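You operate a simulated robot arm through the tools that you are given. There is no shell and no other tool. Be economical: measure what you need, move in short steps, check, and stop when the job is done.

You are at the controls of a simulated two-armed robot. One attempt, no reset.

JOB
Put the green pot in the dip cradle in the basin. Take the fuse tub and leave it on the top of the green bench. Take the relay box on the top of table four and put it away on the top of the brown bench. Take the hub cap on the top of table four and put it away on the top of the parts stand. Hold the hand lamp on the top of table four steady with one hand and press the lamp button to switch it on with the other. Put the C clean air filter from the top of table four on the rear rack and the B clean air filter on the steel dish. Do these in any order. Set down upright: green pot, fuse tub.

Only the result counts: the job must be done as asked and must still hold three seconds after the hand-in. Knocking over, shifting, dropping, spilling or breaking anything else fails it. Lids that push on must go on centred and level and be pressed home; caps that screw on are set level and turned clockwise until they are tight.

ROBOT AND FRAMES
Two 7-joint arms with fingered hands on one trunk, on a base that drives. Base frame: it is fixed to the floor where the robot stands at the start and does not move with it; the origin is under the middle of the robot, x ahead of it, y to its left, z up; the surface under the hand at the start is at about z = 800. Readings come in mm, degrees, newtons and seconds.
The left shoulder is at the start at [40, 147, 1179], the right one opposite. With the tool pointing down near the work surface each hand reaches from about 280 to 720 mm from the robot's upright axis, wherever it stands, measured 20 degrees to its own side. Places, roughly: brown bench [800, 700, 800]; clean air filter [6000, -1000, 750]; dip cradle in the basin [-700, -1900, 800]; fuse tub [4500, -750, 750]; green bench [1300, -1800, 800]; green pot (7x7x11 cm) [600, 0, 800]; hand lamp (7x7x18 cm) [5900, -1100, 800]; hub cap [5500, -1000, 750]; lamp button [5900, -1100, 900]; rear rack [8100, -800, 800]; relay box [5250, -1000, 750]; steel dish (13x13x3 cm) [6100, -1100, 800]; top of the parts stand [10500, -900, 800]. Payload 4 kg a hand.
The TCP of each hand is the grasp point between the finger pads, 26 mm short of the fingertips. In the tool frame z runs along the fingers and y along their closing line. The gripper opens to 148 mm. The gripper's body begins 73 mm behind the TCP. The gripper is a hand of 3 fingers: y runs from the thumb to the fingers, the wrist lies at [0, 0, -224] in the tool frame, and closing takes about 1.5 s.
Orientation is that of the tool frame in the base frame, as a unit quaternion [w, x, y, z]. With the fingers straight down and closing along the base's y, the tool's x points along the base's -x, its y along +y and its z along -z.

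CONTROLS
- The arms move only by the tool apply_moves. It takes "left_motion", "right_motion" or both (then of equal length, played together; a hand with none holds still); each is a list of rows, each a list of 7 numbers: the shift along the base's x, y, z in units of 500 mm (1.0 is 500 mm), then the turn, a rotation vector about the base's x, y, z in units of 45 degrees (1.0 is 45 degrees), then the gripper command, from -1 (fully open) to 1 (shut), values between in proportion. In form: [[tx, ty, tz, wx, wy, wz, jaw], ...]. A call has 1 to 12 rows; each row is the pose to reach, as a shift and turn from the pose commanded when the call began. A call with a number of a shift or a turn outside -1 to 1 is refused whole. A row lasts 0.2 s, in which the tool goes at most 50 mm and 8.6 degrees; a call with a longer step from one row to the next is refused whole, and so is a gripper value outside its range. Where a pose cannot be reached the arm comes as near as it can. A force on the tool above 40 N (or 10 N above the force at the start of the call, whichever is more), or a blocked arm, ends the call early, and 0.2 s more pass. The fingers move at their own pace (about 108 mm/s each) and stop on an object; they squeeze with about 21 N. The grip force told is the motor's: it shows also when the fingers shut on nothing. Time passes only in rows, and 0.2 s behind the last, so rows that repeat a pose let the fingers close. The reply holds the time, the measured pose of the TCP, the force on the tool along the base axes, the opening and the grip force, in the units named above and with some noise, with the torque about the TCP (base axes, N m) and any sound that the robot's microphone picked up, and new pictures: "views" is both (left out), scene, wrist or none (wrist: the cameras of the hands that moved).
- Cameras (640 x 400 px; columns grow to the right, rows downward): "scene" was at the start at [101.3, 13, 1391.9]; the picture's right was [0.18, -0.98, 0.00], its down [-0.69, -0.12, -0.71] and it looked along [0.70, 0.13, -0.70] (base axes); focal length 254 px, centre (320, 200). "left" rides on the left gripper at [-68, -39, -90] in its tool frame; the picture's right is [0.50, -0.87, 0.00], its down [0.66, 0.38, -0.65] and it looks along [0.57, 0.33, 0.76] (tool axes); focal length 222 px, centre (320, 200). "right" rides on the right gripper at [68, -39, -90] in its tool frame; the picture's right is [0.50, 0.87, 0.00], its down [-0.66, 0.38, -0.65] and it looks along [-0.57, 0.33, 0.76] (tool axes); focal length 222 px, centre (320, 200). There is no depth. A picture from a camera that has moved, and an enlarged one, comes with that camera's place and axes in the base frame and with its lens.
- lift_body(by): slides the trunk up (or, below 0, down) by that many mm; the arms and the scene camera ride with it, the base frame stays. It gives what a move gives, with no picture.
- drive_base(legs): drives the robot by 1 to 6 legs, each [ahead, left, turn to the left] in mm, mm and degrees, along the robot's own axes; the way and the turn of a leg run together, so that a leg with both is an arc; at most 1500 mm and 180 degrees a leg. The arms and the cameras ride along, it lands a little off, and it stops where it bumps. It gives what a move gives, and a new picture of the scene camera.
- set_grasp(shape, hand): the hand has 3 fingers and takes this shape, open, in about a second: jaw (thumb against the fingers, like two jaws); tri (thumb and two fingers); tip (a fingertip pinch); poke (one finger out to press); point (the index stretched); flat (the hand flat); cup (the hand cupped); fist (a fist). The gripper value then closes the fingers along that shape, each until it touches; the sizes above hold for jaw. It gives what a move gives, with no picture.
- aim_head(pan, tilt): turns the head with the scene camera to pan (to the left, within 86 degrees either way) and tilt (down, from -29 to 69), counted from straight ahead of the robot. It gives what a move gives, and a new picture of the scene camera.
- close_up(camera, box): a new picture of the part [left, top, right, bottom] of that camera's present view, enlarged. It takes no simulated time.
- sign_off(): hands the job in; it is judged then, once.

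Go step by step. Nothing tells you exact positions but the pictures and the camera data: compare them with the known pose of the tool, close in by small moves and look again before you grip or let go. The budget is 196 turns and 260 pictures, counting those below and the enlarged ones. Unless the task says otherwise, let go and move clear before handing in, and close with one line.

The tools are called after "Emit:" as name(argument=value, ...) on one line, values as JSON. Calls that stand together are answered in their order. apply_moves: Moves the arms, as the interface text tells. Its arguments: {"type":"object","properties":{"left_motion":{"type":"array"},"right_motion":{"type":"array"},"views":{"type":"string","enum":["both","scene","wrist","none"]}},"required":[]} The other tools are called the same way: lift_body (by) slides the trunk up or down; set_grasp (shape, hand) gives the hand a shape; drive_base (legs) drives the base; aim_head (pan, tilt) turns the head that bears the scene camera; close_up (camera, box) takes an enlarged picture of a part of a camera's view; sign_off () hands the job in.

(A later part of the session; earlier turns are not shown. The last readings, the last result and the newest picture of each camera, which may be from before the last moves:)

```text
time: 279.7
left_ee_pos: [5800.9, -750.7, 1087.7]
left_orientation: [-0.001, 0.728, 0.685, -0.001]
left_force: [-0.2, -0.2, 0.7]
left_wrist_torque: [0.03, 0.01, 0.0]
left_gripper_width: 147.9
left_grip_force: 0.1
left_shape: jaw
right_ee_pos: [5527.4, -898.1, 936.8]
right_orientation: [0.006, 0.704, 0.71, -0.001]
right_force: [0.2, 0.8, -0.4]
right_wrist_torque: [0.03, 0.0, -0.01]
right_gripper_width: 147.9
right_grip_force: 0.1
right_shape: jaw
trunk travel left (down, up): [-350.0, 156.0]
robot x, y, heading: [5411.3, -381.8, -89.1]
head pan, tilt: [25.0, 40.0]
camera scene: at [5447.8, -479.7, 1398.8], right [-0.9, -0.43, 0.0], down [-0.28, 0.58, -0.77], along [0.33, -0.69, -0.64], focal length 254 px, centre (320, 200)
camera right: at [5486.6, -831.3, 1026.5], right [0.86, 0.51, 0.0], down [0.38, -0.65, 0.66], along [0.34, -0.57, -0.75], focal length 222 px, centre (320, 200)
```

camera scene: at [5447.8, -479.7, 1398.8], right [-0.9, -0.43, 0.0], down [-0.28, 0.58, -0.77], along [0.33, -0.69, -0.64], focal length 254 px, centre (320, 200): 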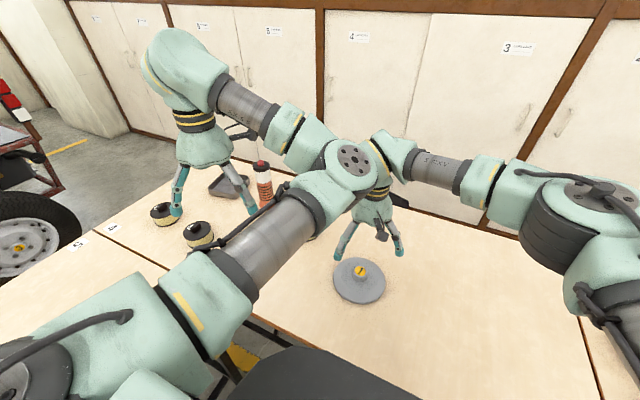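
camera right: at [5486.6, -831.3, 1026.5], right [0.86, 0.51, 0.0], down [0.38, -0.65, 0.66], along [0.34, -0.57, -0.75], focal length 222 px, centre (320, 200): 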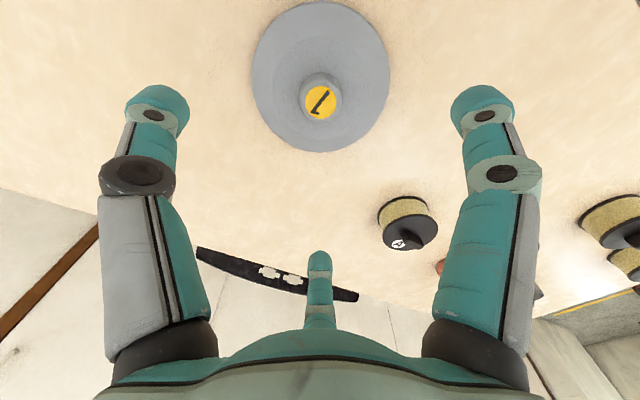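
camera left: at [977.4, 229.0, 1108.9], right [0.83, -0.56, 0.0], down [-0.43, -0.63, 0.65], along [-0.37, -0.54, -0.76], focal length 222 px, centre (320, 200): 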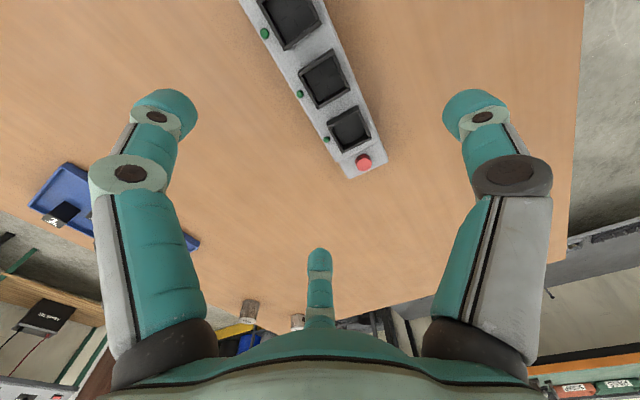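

Aligned. I'll go down and grip the boss.

Emit:
apply_moves(right_motion=[[-0.002, 0.005, -0.08, 0, 0, 0, -1], [-0.002, 0.005, -0.16, 0, 0, 0, -1], [-0.002, 0.005, -0.24, 0, 0, 0, -1], [-0.002, 0.005, -0.275, 0, 0, 0, -1], [-0.002, 0.005, -0.293, 0, 0, 0, -1], [-0.002, 0.005, -0.293, 0, 0, 0, 1], [-0.002, 0.005, -0.293, 0, 0, 0, 1], [-0.002, 0.005, -0.293, 0, 0, 0, 1], [-0.002, 0.005, -0.293, 0, 0, 0, 1], [-0.002, 0.005, -0.293, 0, 0, 0, 1], [-0.002, 0.005, -0.293, 0, 0, 0, 1], [-0.002, 0.005, -0.293, 0, 0, 0, 1]])

```text
time: 282.3
left_ee_pos: [5800.2, -747.7, 1088.4]
left_orientation: [0.001, 0.729, 0.684, -0.002]
left_force: [-0.4, 0.0, 0.0]
left_wrist_torque: [0.01, 0.03, 0.04]
left_gripper_width: 147.5
left_grip_force: 0.0
left_shape: jaw
right_ee_pos: [5525.1, -896.3, 795.1]
right_orientation: [0.009, 0.704, 0.71, -0.002]
right_force: [0.6, -1.5, 35.6]
right_wrist_torque: [0.31, 0.08, 0.1]
right_gripper_width: 127.4
right_grip_force: 21.1
right_shape: jaw
trunk travel left (down, up): [-350.0, 156.0]
robot x, y, heading: [5411.9, -379.4, -89.5]
head pan, tilt: [25.0, 40.0]
camera scene: at [5446.5, -475.6, 1399.2], right [-0.9, -0.43, 0.0], down [-0.28, 0.58, -0.77], along [0.33, -0.69, -0.64], focal length 254 px, centre (320, 200)
camera right: at [5484.6, -827.4, 883.7], right [0.86, 0.51, 0.0], down [0.38, -0.64, 0.67], along [0.34, -0.58, -0.74], focal length 222 px, centre (320, 200)
```

scene: 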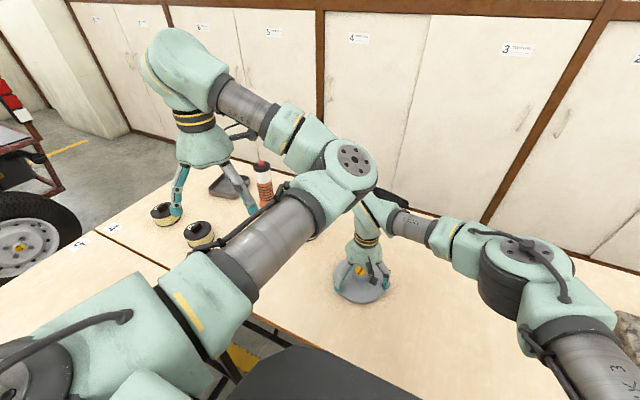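
right: 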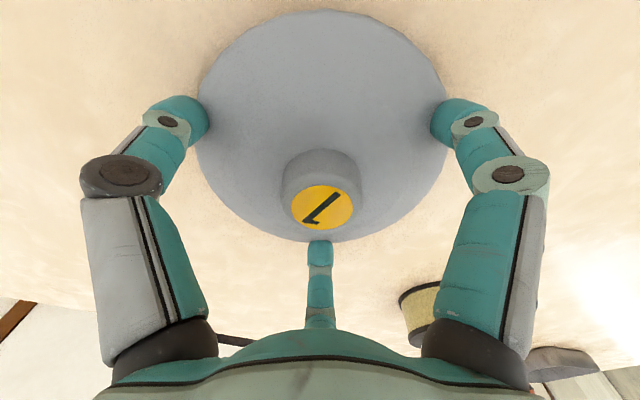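

The fingers came to rest around the disc rim while pressing down. I'll open, lower slightly to rim height and grip the rim instead.

Emit:
apply_moves(right_motion=[[0, 0, 0.03, 0, 0, 0, -1], [0, 0, 0.03, 0, 0, 0, -1], [0, 0, 0.03, 0, 0, 0, -1], [0, 0, 0.0, 0, 0, 0, -1], [0, 0, -0.026, 0, 0, 0, -1], [0, 0, -0.026, 0, 0, 0, -1], [0, 0, -0.026, 0, 0, 0, 1], [0, 0, -0.026, 0, 0, 0, 1], [0, 0, -0.026, 0, 0, 0, 1], [0, 0, -0.026, 0, 0, 0, 1], [0, 0, -0.026, 0, 0, 0, 1], [0, 0, -0.026, 0, 0, 0, 1]])

```text
time: 284.2
left_ee_pos: [5799.3, -749.6, 1087.7]
left_orientation: [0.0, 0.729, 0.684, -0.002]
left_force: [-0.9, -0.3, -0.4]
left_wrist_torque: [-0.02, -0.01, 0.01]
left_gripper_width: 147.8
left_grip_force: 0.1
left_shape: jaw
right_ee_pos: [5526.6, -898.4, 784.4]
right_orientation: [0.011, 0.705, 0.709, -0.001]
right_force: [-2.2, 5.9, 20.2]
right_wrist_torque: [-0.3, 0.17, -0.2]
right_gripper_width: 138.1
right_grip_force: 20.6
right_shape: jaw
trunk travel left (down, up): [-350.0, 156.0]
robot x, y, heading: [5409.1, -379.9, -89.3]
head pan, tilt: [25.0, 40.0]
stopped in row 9 (right hand): the force on the tool passed its limit at 48 N (the readings are from after the stop); the commanded pose is now the measured one
camera scene: at [5446.7, -477.6, 1398.7], right [-0.9, -0.43, 0.0], down [-0.28, 0.58, -0.77], along [0.33, -0.69, -0.64], focal length 254 px, centre (320, 200)
camera right: at [5485.7, -829.2, 873.3], right [0.86, 0.5, 0.0], down [0.37, -0.64, 0.67], along [0.34, -0.58, -0.74], focal length 222 px, centre (320, 200)
```

scene: 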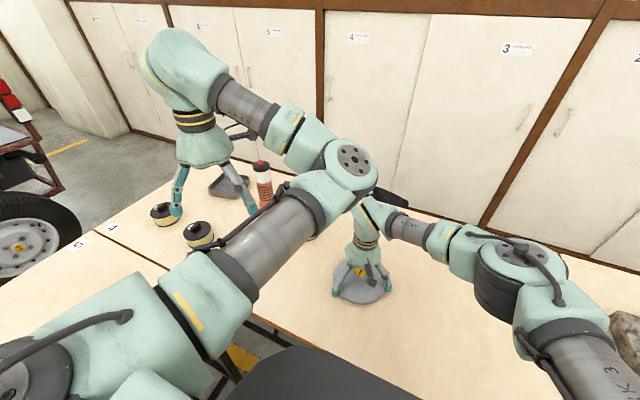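
right: 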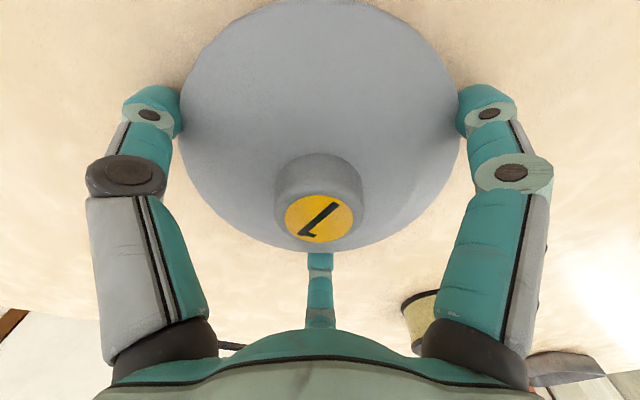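

The fingers splay when wide open, so a rim grip pushes down on the disc. The boss top is at z≈806, so I'll grip the boss itself with the TCP near z=803.

Emit:
apply_moves(right_motion=[[0, 0, 0.03, 0, 0, 0, -1], [-0.007, 0.014, 0.06, 0.02, 0.02, 0, -1], [-0.007, 0.014, 0.06, 0.02, 0.02, 0, -1], [-0.007, 0.014, 0.04, 0.02, 0.02, 0, 0.4], [-0.007, 0.014, 0.04, 0.02, 0.02, 0, 1], [-0.007, 0.014, 0.04, 0.02, 0.02, 0, 1], [-0.007, 0.014, 0.04, 0.02, 0.02, 0, 1], [-0.007, 0.014, 0.04, 0.02, 0.02, 0, 1], [-0.007, 0.014, 0.04, 0.02, 0.02, 0, 1], [-0.007, 0.014, 0.04, 0.02, 0.02, 0, 1]])

```text
time: 285.7
left_ee_pos: [5799.2, -748.5, 1088.6]
left_orientation: [-0.001, 0.728, 0.685, -0.001]
left_force: [-0.1, 0.5, -0.5]
left_wrist_torque: [0.01, 0.0, -0.03]
left_gripper_width: 147.8
left_grip_force: 0.0
left_shape: jaw
right_ee_pos: [5524.0, -892.3, 810.0]
right_orientation: [0.004, 0.705, 0.709, -0.002]
right_force: [-3.6, 7.9, 27.5]
right_wrist_torque: [0.3, 0.48, -0.1]
right_gripper_width: 45.8
right_grip_force: 21.2
right_shape: jaw
trunk travel left (down, up): [-350.0, 156.0]
robot x, y, heading: [5410.8, -378.5, -89.4]
head pan, tilt: [25.0, 40.0]
stopped in row 7 (right hand): the force on the tool passed its limit at 44 N (the readings are from after the stop); the commanded pose is now the measured one
camera scene: at [5446.3, -476.7, 1399.1], right [-0.9, -0.43, 0.0], down [-0.28, 0.58, -0.77], along [0.33, -0.69, -0.64], focal length 254 px, centre (320, 200)
camera right: at [5484.2, -824.6, 899.5], right [0.86, 0.51, 0.0], down [0.38, -0.65, 0.66], along [0.33, -0.57, -0.75], focal length 222 px, centre (320, 200)
```

scene: 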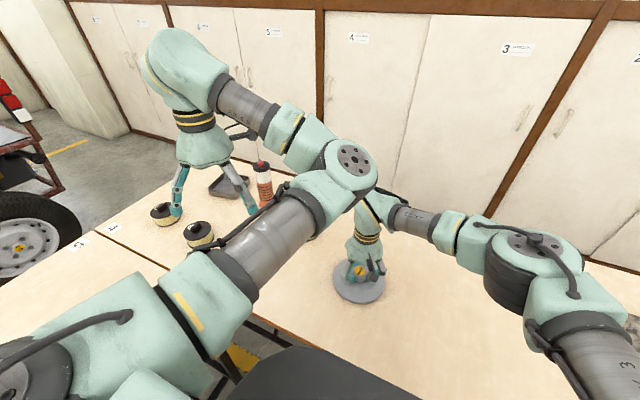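
right: 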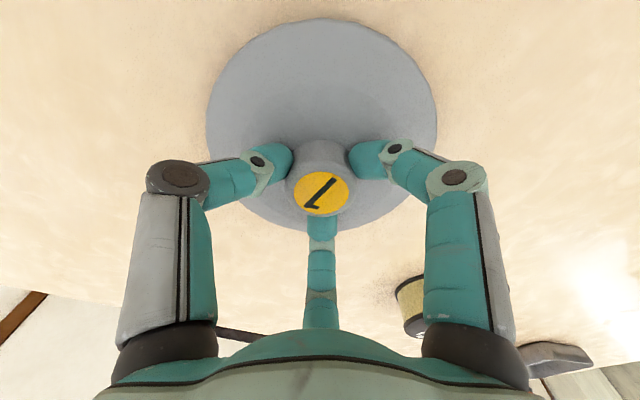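

The fingers are nearly on the boss but still press on the disc surface. I'll raise a few mm and finish closing.

Emit:
apply_moves(right_motion=[[0, 0, 0.006, 0, 0, 0, 0.3], [0, 0, 0.006, 0, 0, 0, 1], [0, 0, 0.006, 0, 0, 0, 1], [0, 0, 0.006, 0, 0, 0, 1], [0, 0, 0.006, 0, 0, 0, 1], [0, 0, 0.006, 0, 0, 0, 1]], views="wrist")

```text
time: 287.1
left_ee_pos: [5800.9, -747.5, 1089.0]
left_orientation: [-0.001, 0.728, 0.686, -0.002]
left_force: [-0.1, -0.1, 0.8]
left_wrist_torque: [0.01, 0.02, 0.04]
left_gripper_width: 147.9
left_grip_force: 0.0
left_shape: jaw
right_ee_pos: [5524.0, -892.3, 809.5]
right_orientation: [0.003, 0.705, 0.71, -0.004]
right_force: [2.2, -0.2, 24.8]
right_wrist_torque: [0.07, 0.14, 0.05]
right_gripper_width: 43.6
right_grip_force: 20.5
right_shape: jaw
trunk travel left (down, up): [-350.0, 156.0]
robot x, y, heading: [5409.6, -382.9, -89.1]
head pan, tilt: [25.0, 40.0]
camera right: at [5483.7, -824.6, 900.1], right [0.86, 0.51, -0.01], down [0.38, -0.65, 0.66], along [0.33, -0.57, -0.75], focal length 222 px, centre (320, 200)
```

right: 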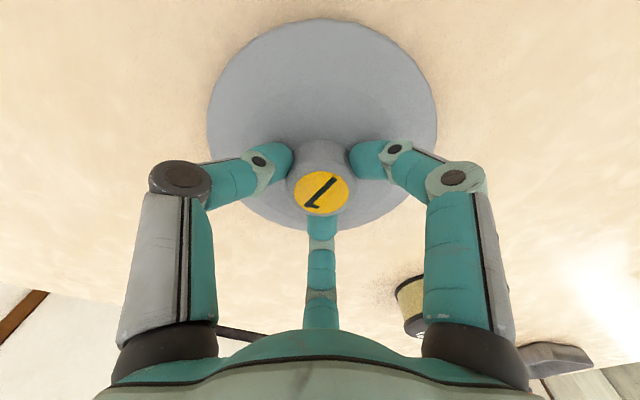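

I'll try a small lift to see whether the cap comes along.

Emit:
apply_moves(right_motion=[[0, 0, 0.01, 0, 0, 0, 1], [0, 0, 0.02, 0, 0, 0, 1], [0, 0, 0.03, 0, 0, 0, 1], [0, 0, 0.04, 0, 0, 0, 1], [0, 0, 0.06, 0, 0, 0, 1]])

```text
time: 288.3
left_ee_pos: [5799.5, -750.2, 1087.5]
left_orientation: [-0.001, 0.728, 0.685, -0.001]
left_force: [-0.3, 0.4, -0.1]
left_wrist_torque: [0.0, 0.0, 0.0]
left_gripper_width: 148.0
left_grip_force: 0.0
left_shape: jaw
right_ee_pos: [5523.2, -893.8, 838.4]
right_orientation: [0.001, 0.705, 0.709, -0.002]
right_force: [0.3, 0.2, -1.4]
right_wrist_torque: [0.01, -0.01, -0.02]
right_gripper_width: 42.0
right_grip_force: 21.1
right_shape: jaw
trunk travel left (down, up): [-350.0, 156.0]
robot x, y, heading: [5409.1, -379.3, -89.3]
head pan, tilt: [25.0, 40.0]
camera scene: at [5447.1, -478.8, 1398.8], right [-0.9, -0.43, 0.0], down [-0.28, 0.58, -0.77], along [0.33, -0.69, -0.64], focal length 254 px, centre (320, 200)
camera right: at [5484.0, -826.1, 928.9], right [0.86, 0.51, 0.0], down [0.38, -0.65, 0.66], along [0.33, -0.57, -0.75], focal length 222 px, centre (320, 200)
```

scene: 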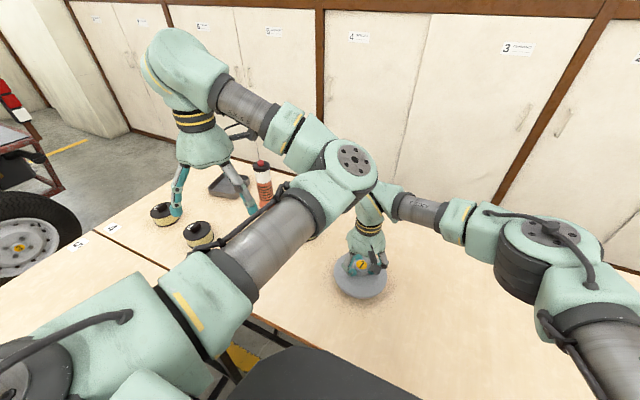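
right: 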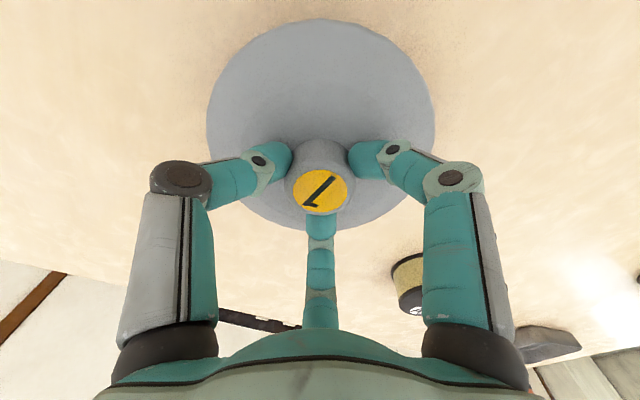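

The cap is in hand. I'll lift it fully, then read the filter labels.

Emit:
apply_moves(right_motion=[[0, 0, 0.08, 0, 0, 0, 1], [0, 0.02, 0.16, 0, 0, 0, 1], [0, 0.04, 0.24, 0, 0, 0, 1], [-0.03, 0.06, 0.32, 0, 0, 0, 1], [-0.1, 0.08, 0.36, 0, 0, 0, 1], [-0.18, 0.1, 0.4, 0, 0, 0, 1], [-0.26, 0.12, 0.42, 0, 0, 0, 1]])

Emit:
close_up(camera="left", box=[0, 0, 640, 400])

```text
time: 289.9
left_ee_pos: [5799.0, -749.6, 1087.8]
left_orientation: [-0.001, 0.728, 0.685, -0.001]
left_force: [0.2, 0.0, 0.4]
left_wrist_torque: [-0.06, -0.01, 0.0]
left_gripper_width: 147.7
left_grip_force: 0.0
left_shape: jaw
right_ee_pos: [5391.7, -831.8, 1050.2]
right_orientation: [0.002, 0.704, 0.71, -0.003]
right_force: [0.1, 0.6, -1.5]
right_wrist_torque: [-0.01, -0.02, 0.0]
right_gripper_width: 41.9
right_grip_force: 21.0
right_shape: jaw
trunk travel left (down, up): [-350.0, 156.0]
robot x, y, heading: [5410.7, -382.6, -89.4]
head pan, tilt: [25.0, 40.0]
camera scene: at [5445.1, -478.5, 1398.9], right [-0.9, -0.43, 0.0], down [-0.28, 0.58, -0.77], along [0.33, -0.69, -0.64], focal length 254 px, centre (320, 200)
camera right: at [5351.7, -765.3, 1138.9], right [0.86, 0.51, 0.0], down [0.38, -0.65, 0.66], along [0.33, -0.57, -0.75], focal length 222 px, centre (320, 200)
```

scene: 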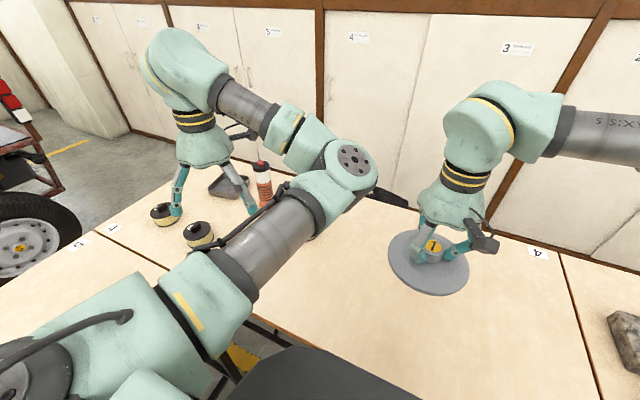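
right: 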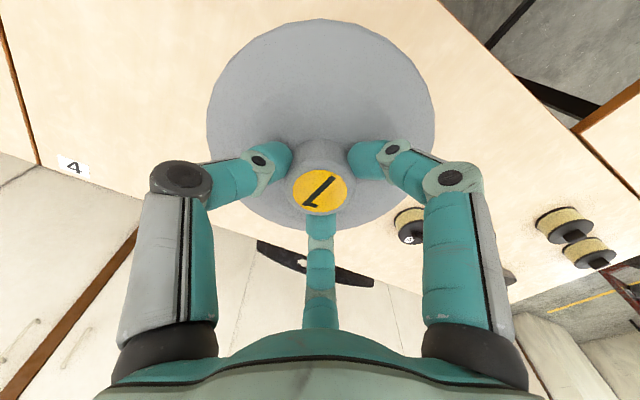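

```text
1.00 times, centred on (320, 200) of left (not enlarged: the box is as wide or as high as the picture)
camera zoom: at [5757.3, -814.2, 1179.2], right [-0.83, 0.55, 0.0], down [0.42, 0.63, 0.65], along [0.36, 0.54, -0.76], focal length 222 px, centre (320, 200)
```

zoom: 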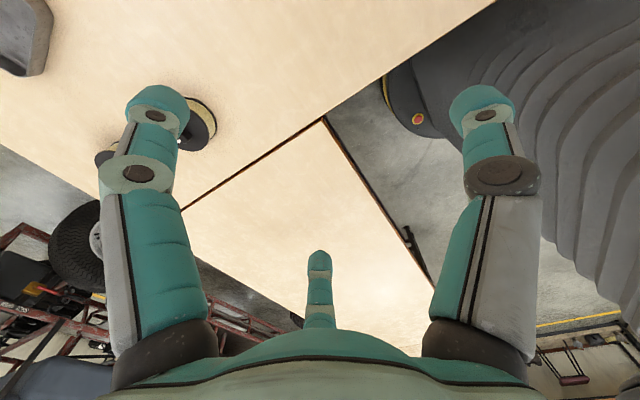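

Emit:
close_up(camera="scene", box=[180, 216, 220, 242])

Emit:
close_up(camera="scene", box=[145, 198, 185, 224])

Emit:
close_up(camera="right", box=[385, 200, 435, 250])

```text
15.38 times, centred on (200, 229) of scene
camera zoom: at [5445.1, -478.5, 1398.9], right [-0.9, -0.43, 0.0], down [-0.28, 0.58, -0.77], along [0.33, -0.69, -0.64], focal length 3912 px, centre (2166, -246)
```

zoom: 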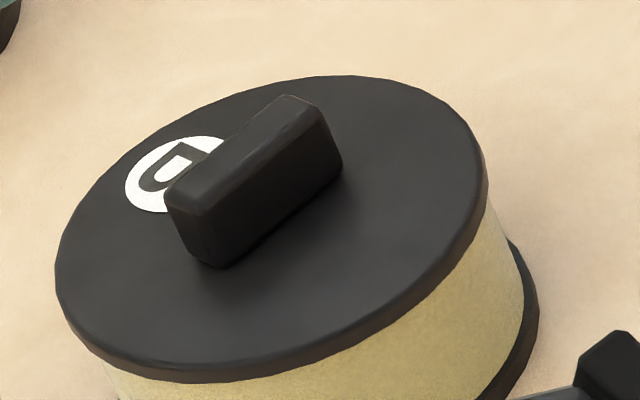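

```text
15.38 times, centred on (165, 211) of scene
camera zoom: at [5445.1, -478.5, 1398.9], right [-0.9, -0.43, 0.0], down [-0.28, 0.58, -0.77], along [0.33, -0.69, -0.64], focal length 3912 px, centre (2705, 31)
```

zoom: 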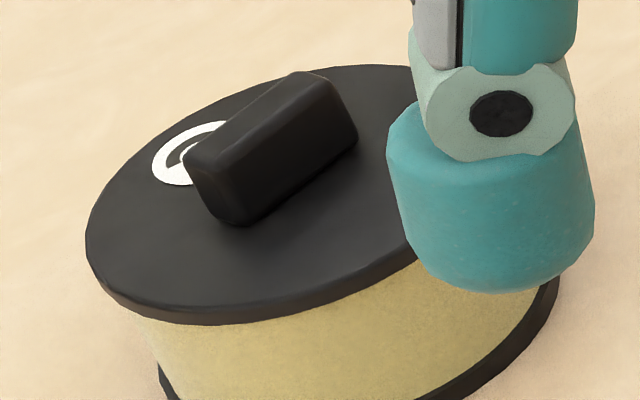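

```text
8.00 times, centred on (410, 225) of right
camera zoom: at [5351.7, -765.3, 1138.9], right [0.86, 0.51, 0.0], down [0.38, -0.65, 0.66], along [0.33, -0.57, -0.75], focal length 1777 px, centre (-400, 0)
```

zoom: 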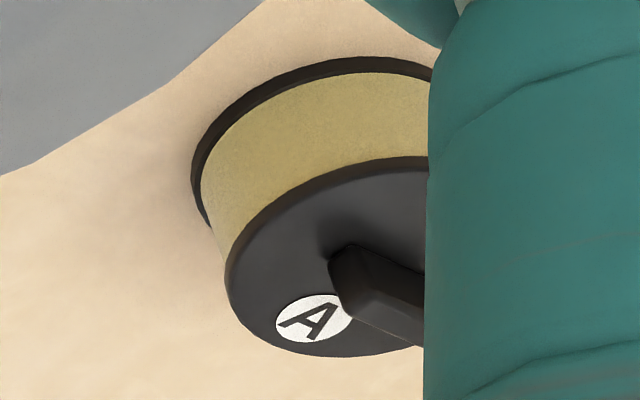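

Filter A is the one not wanted; the middle one looks like B and the farthest like C. I'll carry the hub cap out first, around to the back of the room.

Emit:
drive_base(legs=[[-1450, 0, 0], [-1450, 0, 0], [-250, 0, 0], [0, 0, 89], [300, 0, 0]])

Emit:
aim_head(pan=-15, tilt=20)

```text
time: 310.7
left_ee_pos: [6016.9, 3151.2, 1087.3]
left_orientation: [0.0, 0.031, 1.0, -0.001]
left_force: [-0.4, -0.3, -0.2]
left_wrist_torque: [0.0, 0.0, 0.0]
left_gripper_width: 147.9
left_grip_force: 0.1
left_shape: jaw
right_ee_pos: [6100.6, 2742.9, 1047.4]
right_orientation: [0.004, -0.003, 1.0, -0.001]
right_force: [-0.5, 0.0, -0.8]
right_wrist_torque: [0.01, 0.0, 0.02]
right_gripper_width: 41.8
right_grip_force: 20.8
right_shape: jaw
trunk travel left (down, up): [-350.0, 156.0]
robot x, y, heading: [5650.2, 2758.6, 0.6]
head pan, tilt: [25.0, 40.0]
camera scene: at [5745.3, 2795.6, 1398.9], right [0.43, -0.9, 0.0], down [-0.58, -0.28, -0.77], along [0.69, 0.33, -0.64], focal length 254 px, centre (320, 200)
```

scene: 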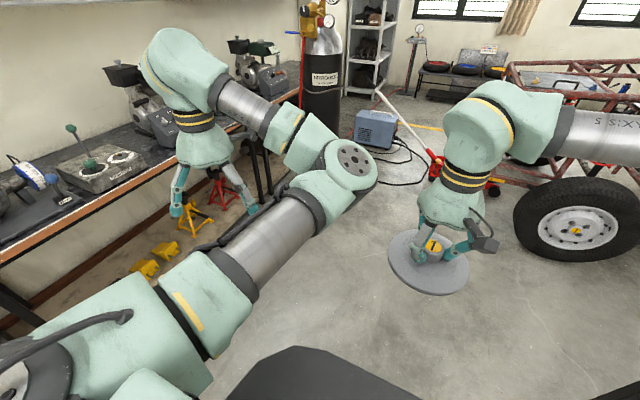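

```text
time: 311.8
left_ee_pos: [6019.1, 3150.9, 1086.9]
left_orientation: [0.001, 0.031, 1.0, -0.002]
left_force: [0.3, 0.0, 0.0]
left_wrist_torque: [-0.01, 0.02, -0.01]
left_gripper_width: 147.8
left_grip_force: 0.0
left_shape: jaw
right_ee_pos: [6101.2, 2743.7, 1048.1]
right_orientation: [0.004, -0.003, 1.0, -0.001]
right_force: [0.3, -0.7, 0.0]
right_wrist_torque: [0.0, 0.01, -0.05]
right_gripper_width: 41.7
right_grip_force: 21.4
right_shape: jaw
trunk travel left (down, up): [-350.0, 156.0]
robot x, y, heading: [5648.5, 2760.8, 0.9]
head pan, tilt: [-15.0, 20.0]
camera scene: at [5759.7, 2735.9, 1430.2], right [-0.25, -0.97, 0.0], down [-0.33, 0.08, -0.94], along [0.91, -0.23, -0.34], focal length 254 px, centre (320, 200)
```

scene: 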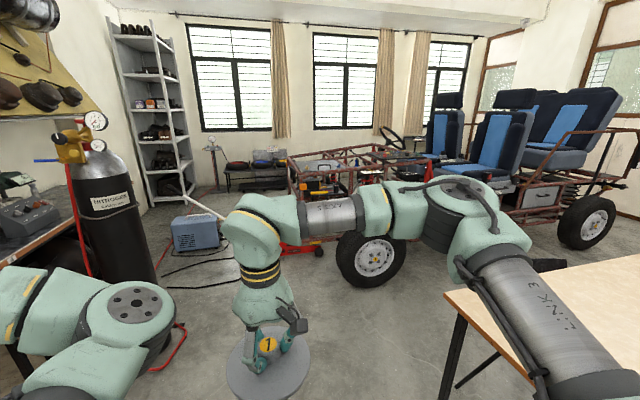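

The buggy stands along y at x≥7350, leaving a corridor of about 800 mm behind the tables. I'll go to its mouth and look down it.

Emit:
drive_base(legs=[[1200, 0, -1], [0, 0, -90]])

Emit:
aim_head(pan=0, tilt=28)

```text
time: 321.7
left_ee_pos: [7222.5, 2380.1, 1087.5]
left_orientation: [-0.001, 0.737, 0.675, -0.001]
left_force: [0.8, 0.0, -0.2]
left_wrist_torque: [-0.01, -0.03, 0.02]
left_gripper_width: 147.8
left_grip_force: 0.1
left_shape: jaw
right_ee_pos: [6814.3, 2307.8, 1048.2]
right_orientation: [0.002, 0.714, 0.7, -0.003]
right_force: [-0.8, 0.4, -1.4]
right_wrist_torque: [0.0, 0.02, 0.01]
right_gripper_width: 41.6
right_grip_force: 20.7
right_shape: jaw
trunk travel left (down, up): [-350.0, 156.0]
robot x, y, heading: [6840.1, 2759.8, -91.0]
head pan, tilt: [-15.0, 20.0]
camera scene: at [6815.4, 2649.0, 1430.2], right [-0.96, 0.27, 0.0], down [0.09, 0.33, -0.94], along [-0.26, -0.9, -0.34], focal length 254 px, centre (320, 200)
```

scene: 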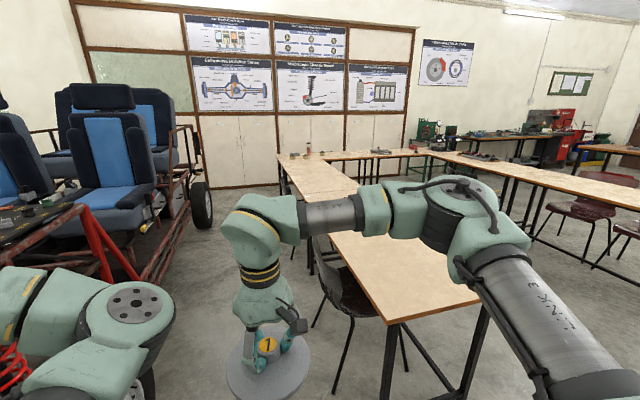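

```text
time: 322.4
left_ee_pos: [7222.7, 2379.2, 1088.0]
left_orientation: [-0.001, 0.737, 0.676, -0.001]
left_force: [0.3, 0.3, 0.1]
left_wrist_torque: [-0.03, 0.01, 0.0]
left_gripper_width: 147.9
left_grip_force: 0.0
left_shape: jaw
right_ee_pos: [6812.4, 2308.6, 1048.7]
right_orientation: [0.003, 0.714, 0.701, -0.003]
right_force: [-0.1, -0.3, -1.9]
right_wrist_torque: [0.02, 0.02, -0.04]
right_gripper_width: 41.6
right_grip_force: 20.8
right_shape: jaw
trunk travel left (down, up): [-350.0, 156.0]
robot x, y, heading: [6838.1, 2761.6, -90.7]
head pan, tilt: [0.0, 28.0]
camera scene: at [6839.2, 2647.4, 1417.4], right [-1.0, 0.01, 0.0], down [0.01, 0.47, -0.88], along [-0.01, -0.88, -0.47], focal length 254 px, centre (320, 200)
```

scene: 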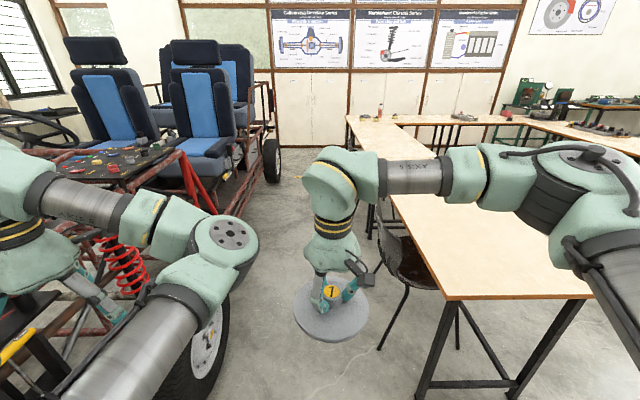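

There's a chair on the right of the corridor and seats on the left. I'll tuck both hands in, then drive down the middle.

Emit:
apply_moves(left_motion=[[-0.08, 0, 0.02, 0, 0, 0, -1], [-0.16, 0, 0.04, 0, 0, 0, -1], [-0.24, 0, 0.06, 0, 0, 0, -1], [-0.32, 0, 0.08, 0, 0, 0, -1], [-0.36, 0, 0.1, 0, 0, 0, -1]], right_motion=[[-0.05, 0, 0, 0, 0, 0, 1], [-0.1, 0, 0, 0, 0, 0, 1], [-0.15, 0, 0, 0, 0, 0, 1], [-0.2, 0, 0, 0, 0, 0, 1], [-0.24, 0, 0.0, 0, 0, 0, 1]], views="none")

Emit:
drive_base(legs=[[600, 90, 0.7]])

```text
time: 323.6
left_ee_pos: [7169.3, 2391.8, 1135.4]
left_orientation: [-0.001, 0.738, 0.675, 0.0]
left_force: [-0.9, 0.3, -0.2]
left_wrist_torque: [0.02, -0.03, 0.01]
left_gripper_width: 147.5
left_grip_force: 0.1
left_shape: jaw
left hand out of reach, approached as far as the arm can: row 2, 3, 4, 5
right_ee_pos: [6690.9, 2308.4, 1047.8]
right_orientation: [0.002, 0.714, 0.7, -0.002]
right_force: [0.4, -0.3, -1.4]
right_wrist_torque: [0.01, 0.0, -0.01]
right_gripper_width: 41.9
right_grip_force: 21.1
right_shape: jaw
trunk travel left (down, up): [-350.0, 156.0]
robot x, y, heading: [6841.3, 2758.6, -90.7]
head pan, tilt: [0.0, 28.0]
```

```text
time: 327.1
left_ee_pos: [7261.6, 1791.6, 1136.4]
left_orientation: [-0.001, 0.732, 0.681, -0.001]
left_force: [0.2, 0.1, 0.1]
left_wrist_torque: [0.0, 0.01, -0.01]
left_gripper_width: 148.0
left_grip_force: 0.1
left_shape: jaw
right_ee_pos: [6786.0, 1699.1, 1048.3]
right_orientation: [0.003, 0.708, 0.706, -0.002]
right_force: [-0.3, -0.3, -1.0]
right_wrist_torque: [-0.03, -0.05, 0.02]
right_gripper_width: 41.8
right_grip_force: 21.0
right_shape: jaw
trunk travel left (down, up): [-350.0, 156.0]
robot x, y, heading: [6924.9, 2155.5, -90.1]
head pan, tilt: [0.0, 28.0]
camera scene: at [6927.1, 2041.6, 1417.4], right [-1.0, 0.0, 0.0], down [0.0, 0.47, -0.88], along [0.0, -0.88, -0.47], focal length 254 px, centre (320, 200)
```

scene: 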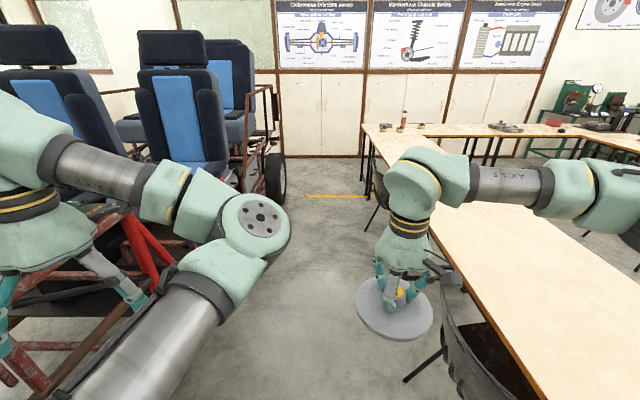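

The left hand is too close to the seats. I'll move it forward and inward before going on.

Emit:
apply_moves(left_motion=[[0, -0.08, 0, 0, 0, 0, -1], [0, -0.16, 0, 0, 0, 0, -1], [-0.06, -0.22, 0, 0, 0, 0, -1], [-0.13, -0.26, 0, 0, 0, 0, -1], [-0.2, -0.3, 0, 0, 0, 0, -1], [-0.27, -0.33, 0, 0, 0, 0, -1], [-0.33, -0.36, 0, 0, 0, 0, -1], [-0.36, -0.38, 0, 0, 0, 0, -1]], views="scene")

```text
time: 328.9
left_ee_pos: [7132.5, 1552.3, 1177.0]
left_orientation: [-0.001, 0.732, 0.682, -0.001]
left_force: [0.3, 0.0, -0.2]
left_wrist_torque: [0.0, -0.04, -0.01]
left_gripper_width: 148.1
left_grip_force: 0.0
left_shape: jaw
left hand out of reach, approached as far as the arm can: row 3, 4, 5, 6, 7, 8
right_ee_pos: [6786.3, 1698.7, 1047.0]
right_orientation: [0.002, 0.707, 0.707, -0.002]
right_force: [-0.2, -0.2, -1.7]
right_wrist_torque: [0.03, 0.01, 0.01]
right_gripper_width: 41.6
right_grip_force: 21.1
right_shape: jaw
trunk travel left (down, up): [-350.0, 156.0]
robot x, y, heading: [6925.0, 2152.9, -89.6]
head pan, tilt: [0.0, 28.0]
camera scene: at [6926.7, 2040.2, 1417.2], right [-1.0, 0.0, 0.0], down [0.0, 0.47, -0.88], along [0.0, -0.88, -0.47], focal length 254 px, centre (320, 200)
```

scene: 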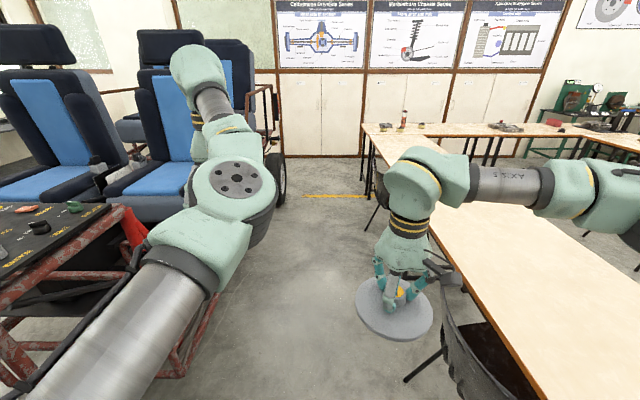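

The arm is narrower now. I'll drive on down the corridor.

Emit:
drive_base(legs=[[700, 10, -0.3]])

```text
time: 332.7
left_ee_pos: [7139.5, 858.1, 1176.4]
left_orientation: [-0.001, 0.735, 0.679, -0.001]
left_force: [-0.6, -0.5, 0.1]
left_wrist_torque: [-0.01, 0.0, 0.02]
left_gripper_width: 148.1
left_grip_force: 0.0
left_shape: jaw
right_ee_pos: [6791.0, 1004.4, 1048.8]
right_orientation: [0.002, 0.71, 0.704, -0.003]
right_force: [0.2, -0.1, -1.2]
right_wrist_torque: [-0.01, -0.01, 0.02]
right_gripper_width: 41.7
right_grip_force: 20.6
right_shape: jaw
trunk travel left (down, up): [-350.0, 156.0]
robot x, y, heading: [6937.0, 1460.1, -90.4]
head pan, tilt: [0.0, 28.0]
camera scene: at [6935.5, 1345.5, 1417.4], right [-1.0, 0.0, 0.0], down [0.0, 0.47, -0.88], along [0.0, -0.88, -0.47], focal length 254 px, centre (320, 200)
```

scene: 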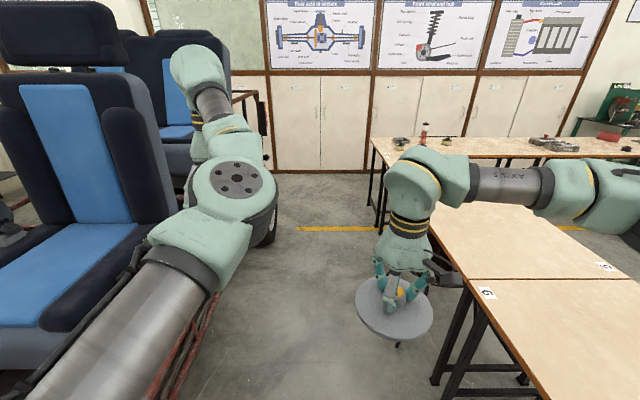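

Clear so far. I'll keep going.

Emit:
drive_base(legs=[[700, 0, 0.3], [600, 0, 0]])

```text
time: 339.5
left_ee_pos: [7144.0, -440.3, 1177.1]
left_orientation: [-0.002, 0.732, 0.682, -0.001]
left_force: [0.6, -0.2, -0.7]
left_wrist_torque: [-0.04, 0.0, 0.02]
left_gripper_width: 148.1
left_grip_force: 0.0
left_shape: jaw
right_ee_pos: [6795.6, -293.9, 1047.6]
right_orientation: [0.002, 0.708, 0.706, -0.003]
right_force: [0.0, -0.6, -1.1]
right_wrist_torque: [0.02, 0.0, 0.0]
right_gripper_width: 41.5
right_grip_force: 21.0
right_shape: jaw
trunk travel left (down, up): [-350.0, 156.0]
robot x, y, heading: [6936.6, 161.8, -89.9]
head pan, tilt: [0.0, 28.0]
camera scene: at [6937.5, 47.1, 1417.4], right [-1.0, 0.0, 0.0], down [0.0, 0.47, -0.88], along [0.0, -0.88, -0.47], focal length 254 px, centre (320, 200)
```

scene: 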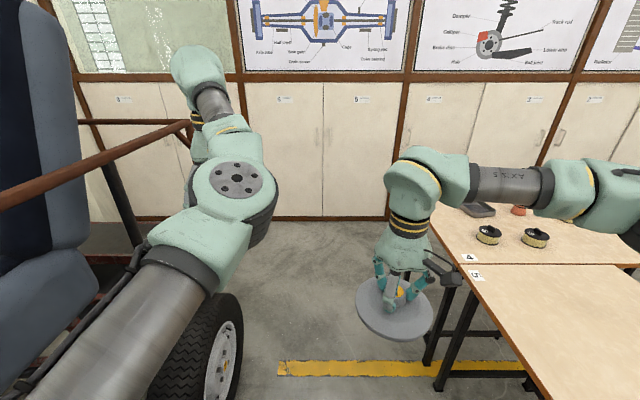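

Past the buggy's rear wheel. I'll go to y≈-1200 and turn to face the back of the room.

Emit:
drive_base(legs=[[1370, 0, 0], [0, 0, 90]])

Emit:
aim_head(pan=5, tilt=22)

```text
time: 350.1
left_ee_pos: [7544.0, -1037.3, 1175.1]
left_orientation: [0.004, 0.056, 0.998, -0.013]
left_force: [3.7, -18.8, -3.0]
left_wrist_torque: [0.67, 0.04, 0.73]
left_gripper_width: 148.1
left_grip_force: 0.1
left_shape: jaw
right_ee_pos: [7386.1, -1364.2, 1047.8]
right_orientation: [0.003, 0.014, 1.0, 0.001]
right_force: [0.3, -0.5, -1.6]
right_wrist_torque: [0.01, -0.03, 0.0]
right_gripper_width: 41.6
right_grip_force: 20.8
right_shape: jaw
trunk travel left (down, up): [-350.0, 156.0]
robot x, y, heading: [6934.1, -1212.9, -1.6]
head pan, tilt: [0.0, 28.0]
stopped in leg 2: the force on the tool passed its limit at 46 N (the readings are from after the stop); the commanded pose is now the measured one
camera scene: at [7048.4, -1216.6, 1417.2], right [-0.02, -1.0, 0.0], down [-0.47, 0.01, -0.88], along [0.88, -0.02, -0.47], focal length 254 px, centre (320, 200)
```

scene: 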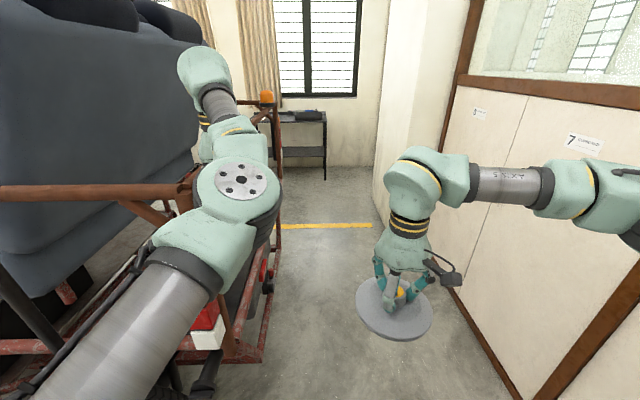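

```text
time: 350.7
left_ee_pos: [7544.7, -1034.9, 1175.5]
left_orientation: [0.001, 0.054, 0.998, -0.011]
left_force: [2.1, -20.8, -6.4]
left_wrist_torque: [0.69, -0.13, 0.92]
left_gripper_width: 148.2
left_grip_force: 0.1
left_shape: jaw
right_ee_pos: [7387.4, -1364.7, 1048.2]
right_orientation: [0.002, 0.013, 1.0, 0.002]
right_force: [0.6, -0.6, -1.5]
right_wrist_torque: [-0.01, 0.03, 0.01]
right_gripper_width: 41.6
right_grip_force: 20.7
right_shape: jaw
trunk travel left (down, up): [-350.0, 156.0]
robot x, y, heading: [6936.7, -1207.8, -1.3]
head pan, tilt: [5.0, 22.0]
camera scene: at [7050.8, -1210.5, 1426.8], right [0.06, -1.0, 0.0], down [-0.38, -0.02, -0.93], along [0.92, 0.06, -0.38], focal length 254 px, centre (320, 200)
```

scene: 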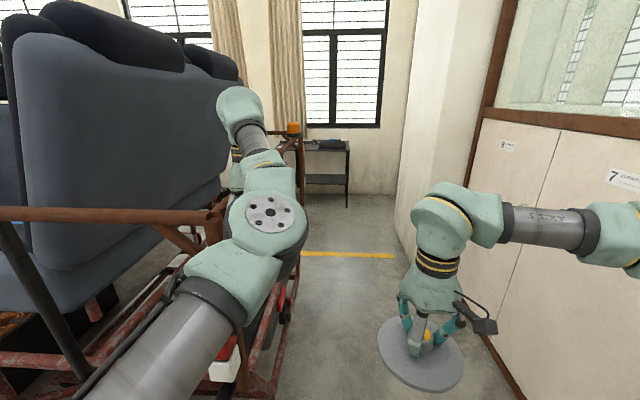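

The left hand touched the buggy's rail. I'll turn back slightly and strafe right, away from it.

Emit:
drive_base(legs=[[0, -150, -3], [0, -170, 4]])

```text
time: 353.1
left_ee_pos: [7525.7, -1333.3, 1175.3]
left_orientation: [0.002, 0.043, 0.999, -0.013]
left_force: [-0.3, 0.4, 0.4]
left_wrist_torque: [-0.03, 0.01, 0.01]
left_gripper_width: 147.9
left_grip_force: 0.0
left_shape: jaw
right_ee_pos: [7373.5, -1667.9, 1048.0]
right_orientation: [0.004, 0.003, 1.0, -0.001]
right_force: [0.4, -0.4, -1.3]
right_wrist_torque: [0.0, -0.01, -0.01]
right_gripper_width: 41.4
right_grip_force: 20.8
right_shape: jaw
trunk travel left (down, up): [-350.0, 156.0]
robot x, y, heading: [6921.4, -1527.6, -0.5]
head pan, tilt: [5.0, 22.0]
camera scene: at [7034.8, -1518.1, 1427.0], right [0.08, -1.0, 0.0], down [-0.37, -0.03, -0.93], along [0.92, 0.08, -0.38], focal length 254 px, centre (320, 200)
```

scene: 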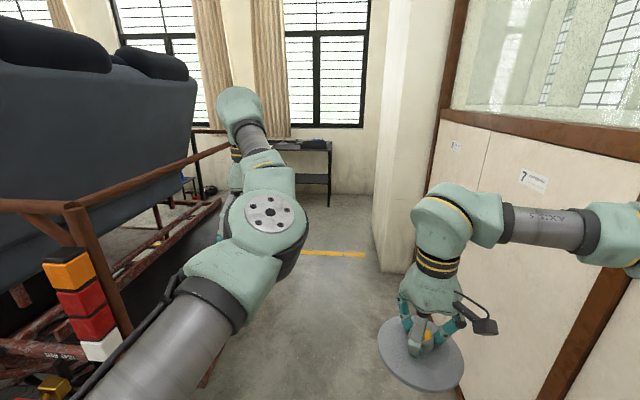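

I'll drive along the passage toward the stand by the windows.

Emit:
drive_base(legs=[[1300, 40, 0.5]])

Emit:
aim_head(pan=55, tilt=30)

```text
time: 359.6
left_ee_pos: [8808.5, -1291.9, 1175.9]
left_orientation: [0.003, 0.041, 0.999, -0.011]
left_force: [-0.4, 0.4, -0.1]
left_wrist_torque: [0.01, 0.02, -0.01]
left_gripper_width: 147.9
left_grip_force: 0.1
left_shape: jaw
right_ee_pos: [8662.2, -1627.6, 1047.4]
right_orientation: [0.003, 0.0, 1.0, -0.001]
right_force: [0.2, 0.5, -1.9]
right_wrist_torque: [0.03, 0.02, -0.03]
right_gripper_width: 41.3
right_grip_force: 20.9
right_shape: jaw
trunk travel left (down, up): [-350.0, 156.0]
robot x, y, heading: [8205.5, -1489.9, 0.4]
head pan, tilt: [5.0, 22.0]
camera scene: at [8320.1, -1481.0, 1427.0], right [0.09, -1.0, 0.0], down [-0.37, -0.03, -0.93], along [0.92, 0.08, -0.37], focal length 254 px, centre (320, 200)
```

scene: 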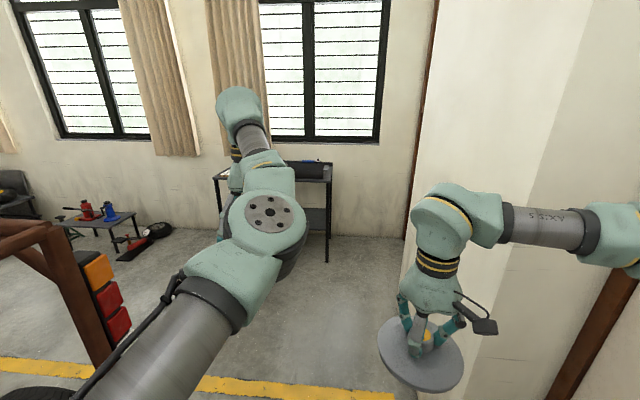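

```text
time: 360.8
left_ee_pos: [8809.3, -1291.9, 1175.7]
left_orientation: [0.002, 0.04, 0.999, -0.011]
left_force: [-0.6, -0.4, 0.3]
left_wrist_torque: [0.04, 0.02, -0.01]
left_gripper_width: 147.8
left_grip_force: 0.1
left_shape: jaw
right_ee_pos: [8660.9, -1627.3, 1048.8]
right_orientation: [0.004, 0.001, 1.0, -0.001]
right_force: [0.1, 0.2, -1.1]
right_wrist_torque: [0.0, 0.01, 0.04]
right_gripper_width: 41.4
right_grip_force: 20.9
right_shape: jaw
trunk travel left (down, up): [-350.0, 156.0]
robot x, y, heading: [8208.7, -1487.5, 0.0]
head pan, tilt: [55.0, 30.0]
camera scene: at [8279.8, -1415.2, 1414.2], right [0.82, -0.57, 0.0], down [-0.29, -0.41, -0.87], along [0.5, 0.71, -0.5], focal length 254 px, centre (320, 200)
```

scene: 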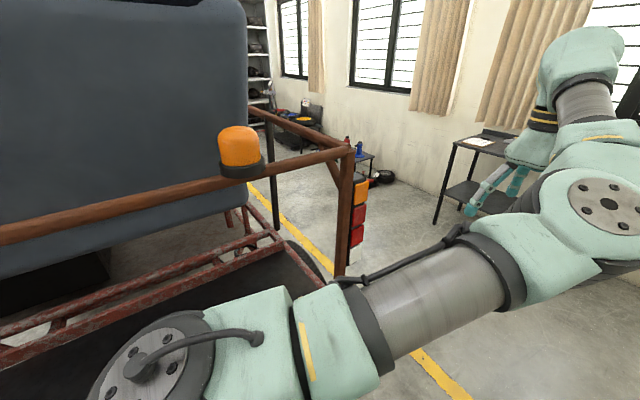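

The parts stand is at about [10520, -850]. I'll drive past the buggy and up to it.

Emit:
drive_base(legs=[[1000, 0, 0], [550, 500, 0]])

Emit:
aim_head(pan=0, tilt=35)

```text
time: 363.4
left_ee_pos: [9138.0, -1310.8, 1183.2]
left_orientation: [0.012, 0.07, 0.997, -0.019]
left_force: [0.5, 0.6, -0.1]
left_wrist_torque: [-0.02, 0.04, -0.03]
left_gripper_width: 147.8
left_grip_force: 0.1
left_shape: jaw
right_ee_pos: [8968.2, -1639.3, 1051.8]
right_orientation: [0.005, 0.029, 1.0, -0.01]
right_force: [0.9, -0.6, -1.5]
right_wrist_torque: [0.0, 0.05, -0.01]
right_gripper_width: 41.4
right_grip_force: 21.2
right_shape: jaw
trunk travel left (down, up): [-350.0, 156.0]
robot x, y, heading: [8545.5, -1482.9, -3.1]
head pan, tilt: [55.0, 30.0]
stopped in leg 1: the robot was blocked; the commanded pose is now the measured one
camera scene: at [8596.8, -1396.1, 1414.3], right [0.78, -0.62, 0.02], down [-0.29, -0.41, -0.86], along [0.55, 0.67, -0.5], focal length 254 px, centre (320, 200)
```

scene: 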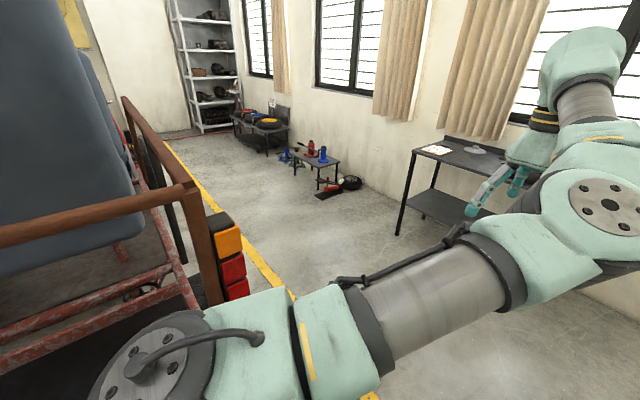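

```text
time: 364.6
left_ee_pos: [9135.1, -1308.2, 1186.2]
left_orientation: [0.013, 0.069, 0.997, -0.02]
left_force: [-0.2, -0.1, -0.2]
left_wrist_torque: [0.0, -0.01, 0.02]
left_gripper_width: 148.3
left_grip_force: 0.0
left_shape: jaw
right_ee_pos: [8968.5, -1639.3, 1052.0]
right_orientation: [0.005, 0.03, 0.999, -0.01]
right_force: [0.2, 0.1, -0.7]
right_wrist_torque: [-0.03, -0.03, -0.02]
right_gripper_width: 41.5
right_grip_force: 20.3
right_shape: jaw
trunk travel left (down, up): [-350.0, 156.0]
robot x, y, heading: [8543.8, -1488.1, -3.3]
head pan, tilt: [0.0, 35.0]
camera scene: at [8627.1, -1472.4, 1408.4], right [-0.05, -1.0, 0.02], down [-0.56, 0.02, -0.83], along [0.83, -0.05, -0.56], focal length 254 px, centre (320, 200)
```

scene: 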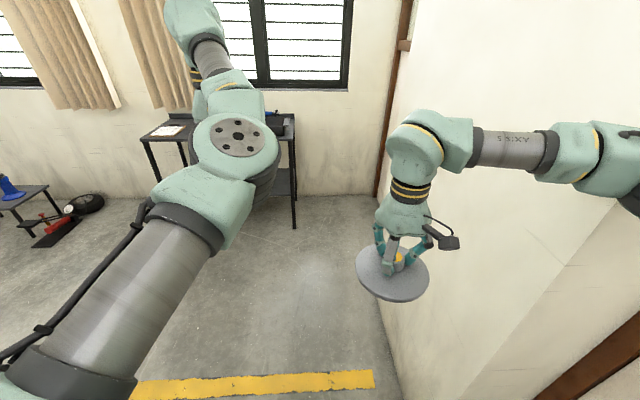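

The right elbow met the pillar. I'll back up a bit, straighten, shift left and then go on.

Emit:
drive_base(legs=[[-80, 0, 0], [0, 170, 3.3], [700, 0, 0]])

```text
time: 365.3
left_ee_pos: [9137.4, -1310.2, 1183.0]
left_orientation: [0.012, 0.071, 0.997, -0.018]
left_force: [0.6, 0.0, -0.2]
left_wrist_torque: [-0.01, -0.02, 0.04]
left_gripper_width: 148.0
left_grip_force: 0.0
left_shape: jaw
right_ee_pos: [8969.0, -1638.8, 1052.9]
right_orientation: [0.006, 0.028, 1.0, -0.008]
right_force: [0.0, -0.4, -1.2]
right_wrist_torque: [-0.01, -0.02, 0.03]
right_gripper_width: 41.4
right_grip_force: 21.0
right_shape: jaw
trunk travel left (down, up): [-350.0, 156.0]
robot x, y, heading: [8542.1, -1485.2, -3.4]
head pan, tilt: [0.0, 35.0]
stopped in leg 1: the robot was blocked; the commanded pose is now the measured one
camera scene: at [8628.5, -1474.0, 1408.0], right [-0.06, -1.0, 0.01], down [-0.56, 0.02, -0.83], along [0.83, -0.05, -0.56], focal length 254 px, centre (320, 200)
```

scene: 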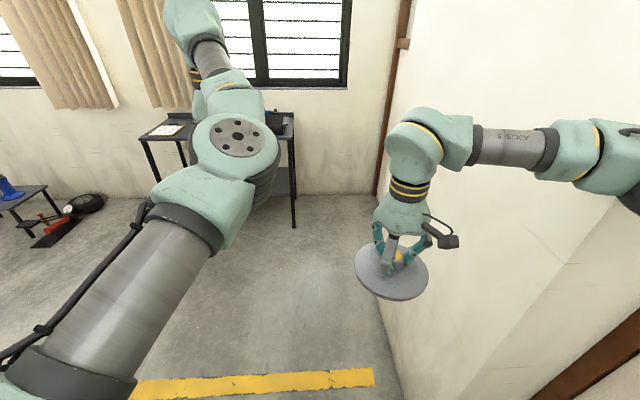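

Emit:
drive_base(legs=[[0, 120, 0]])

```text
time: 366.5
left_ee_pos: [9165.4, -1210.7, 1173.3]
left_orientation: [0.0, 0.07, 0.998, -0.01]
left_force: [0.5, -0.9, -0.7]
left_wrist_torque: [-0.05, 0.03, -0.03]
left_gripper_width: 148.0
left_grip_force: 0.1
left_shape: jaw
right_ee_pos: [8994.8, -1537.4, 1038.9]
right_orientation: [-0.006, 0.03, 1.0, 0.0]
right_force: [-0.1, 0.5, -1.0]
right_wrist_torque: [-0.01, 0.03, 0.01]
right_gripper_width: 41.3
right_grip_force: 21.1
right_shape: jaw
trunk travel left (down, up): [-350.0, 156.0]
robot x, y, heading: [8549.1, -1368.7, -3.3]
head pan, tilt: [0.0, 35.0]
camera scene: at [8662.3, -1377.5, 1406.0], right [-0.06, -1.0, 0.0], down [-0.57, 0.03, -0.82], along [0.82, -0.05, -0.58], focal length 254 px, centre (320, 200)
```

scene: 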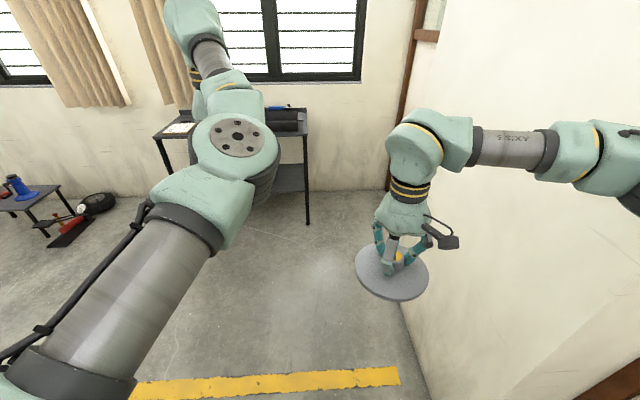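

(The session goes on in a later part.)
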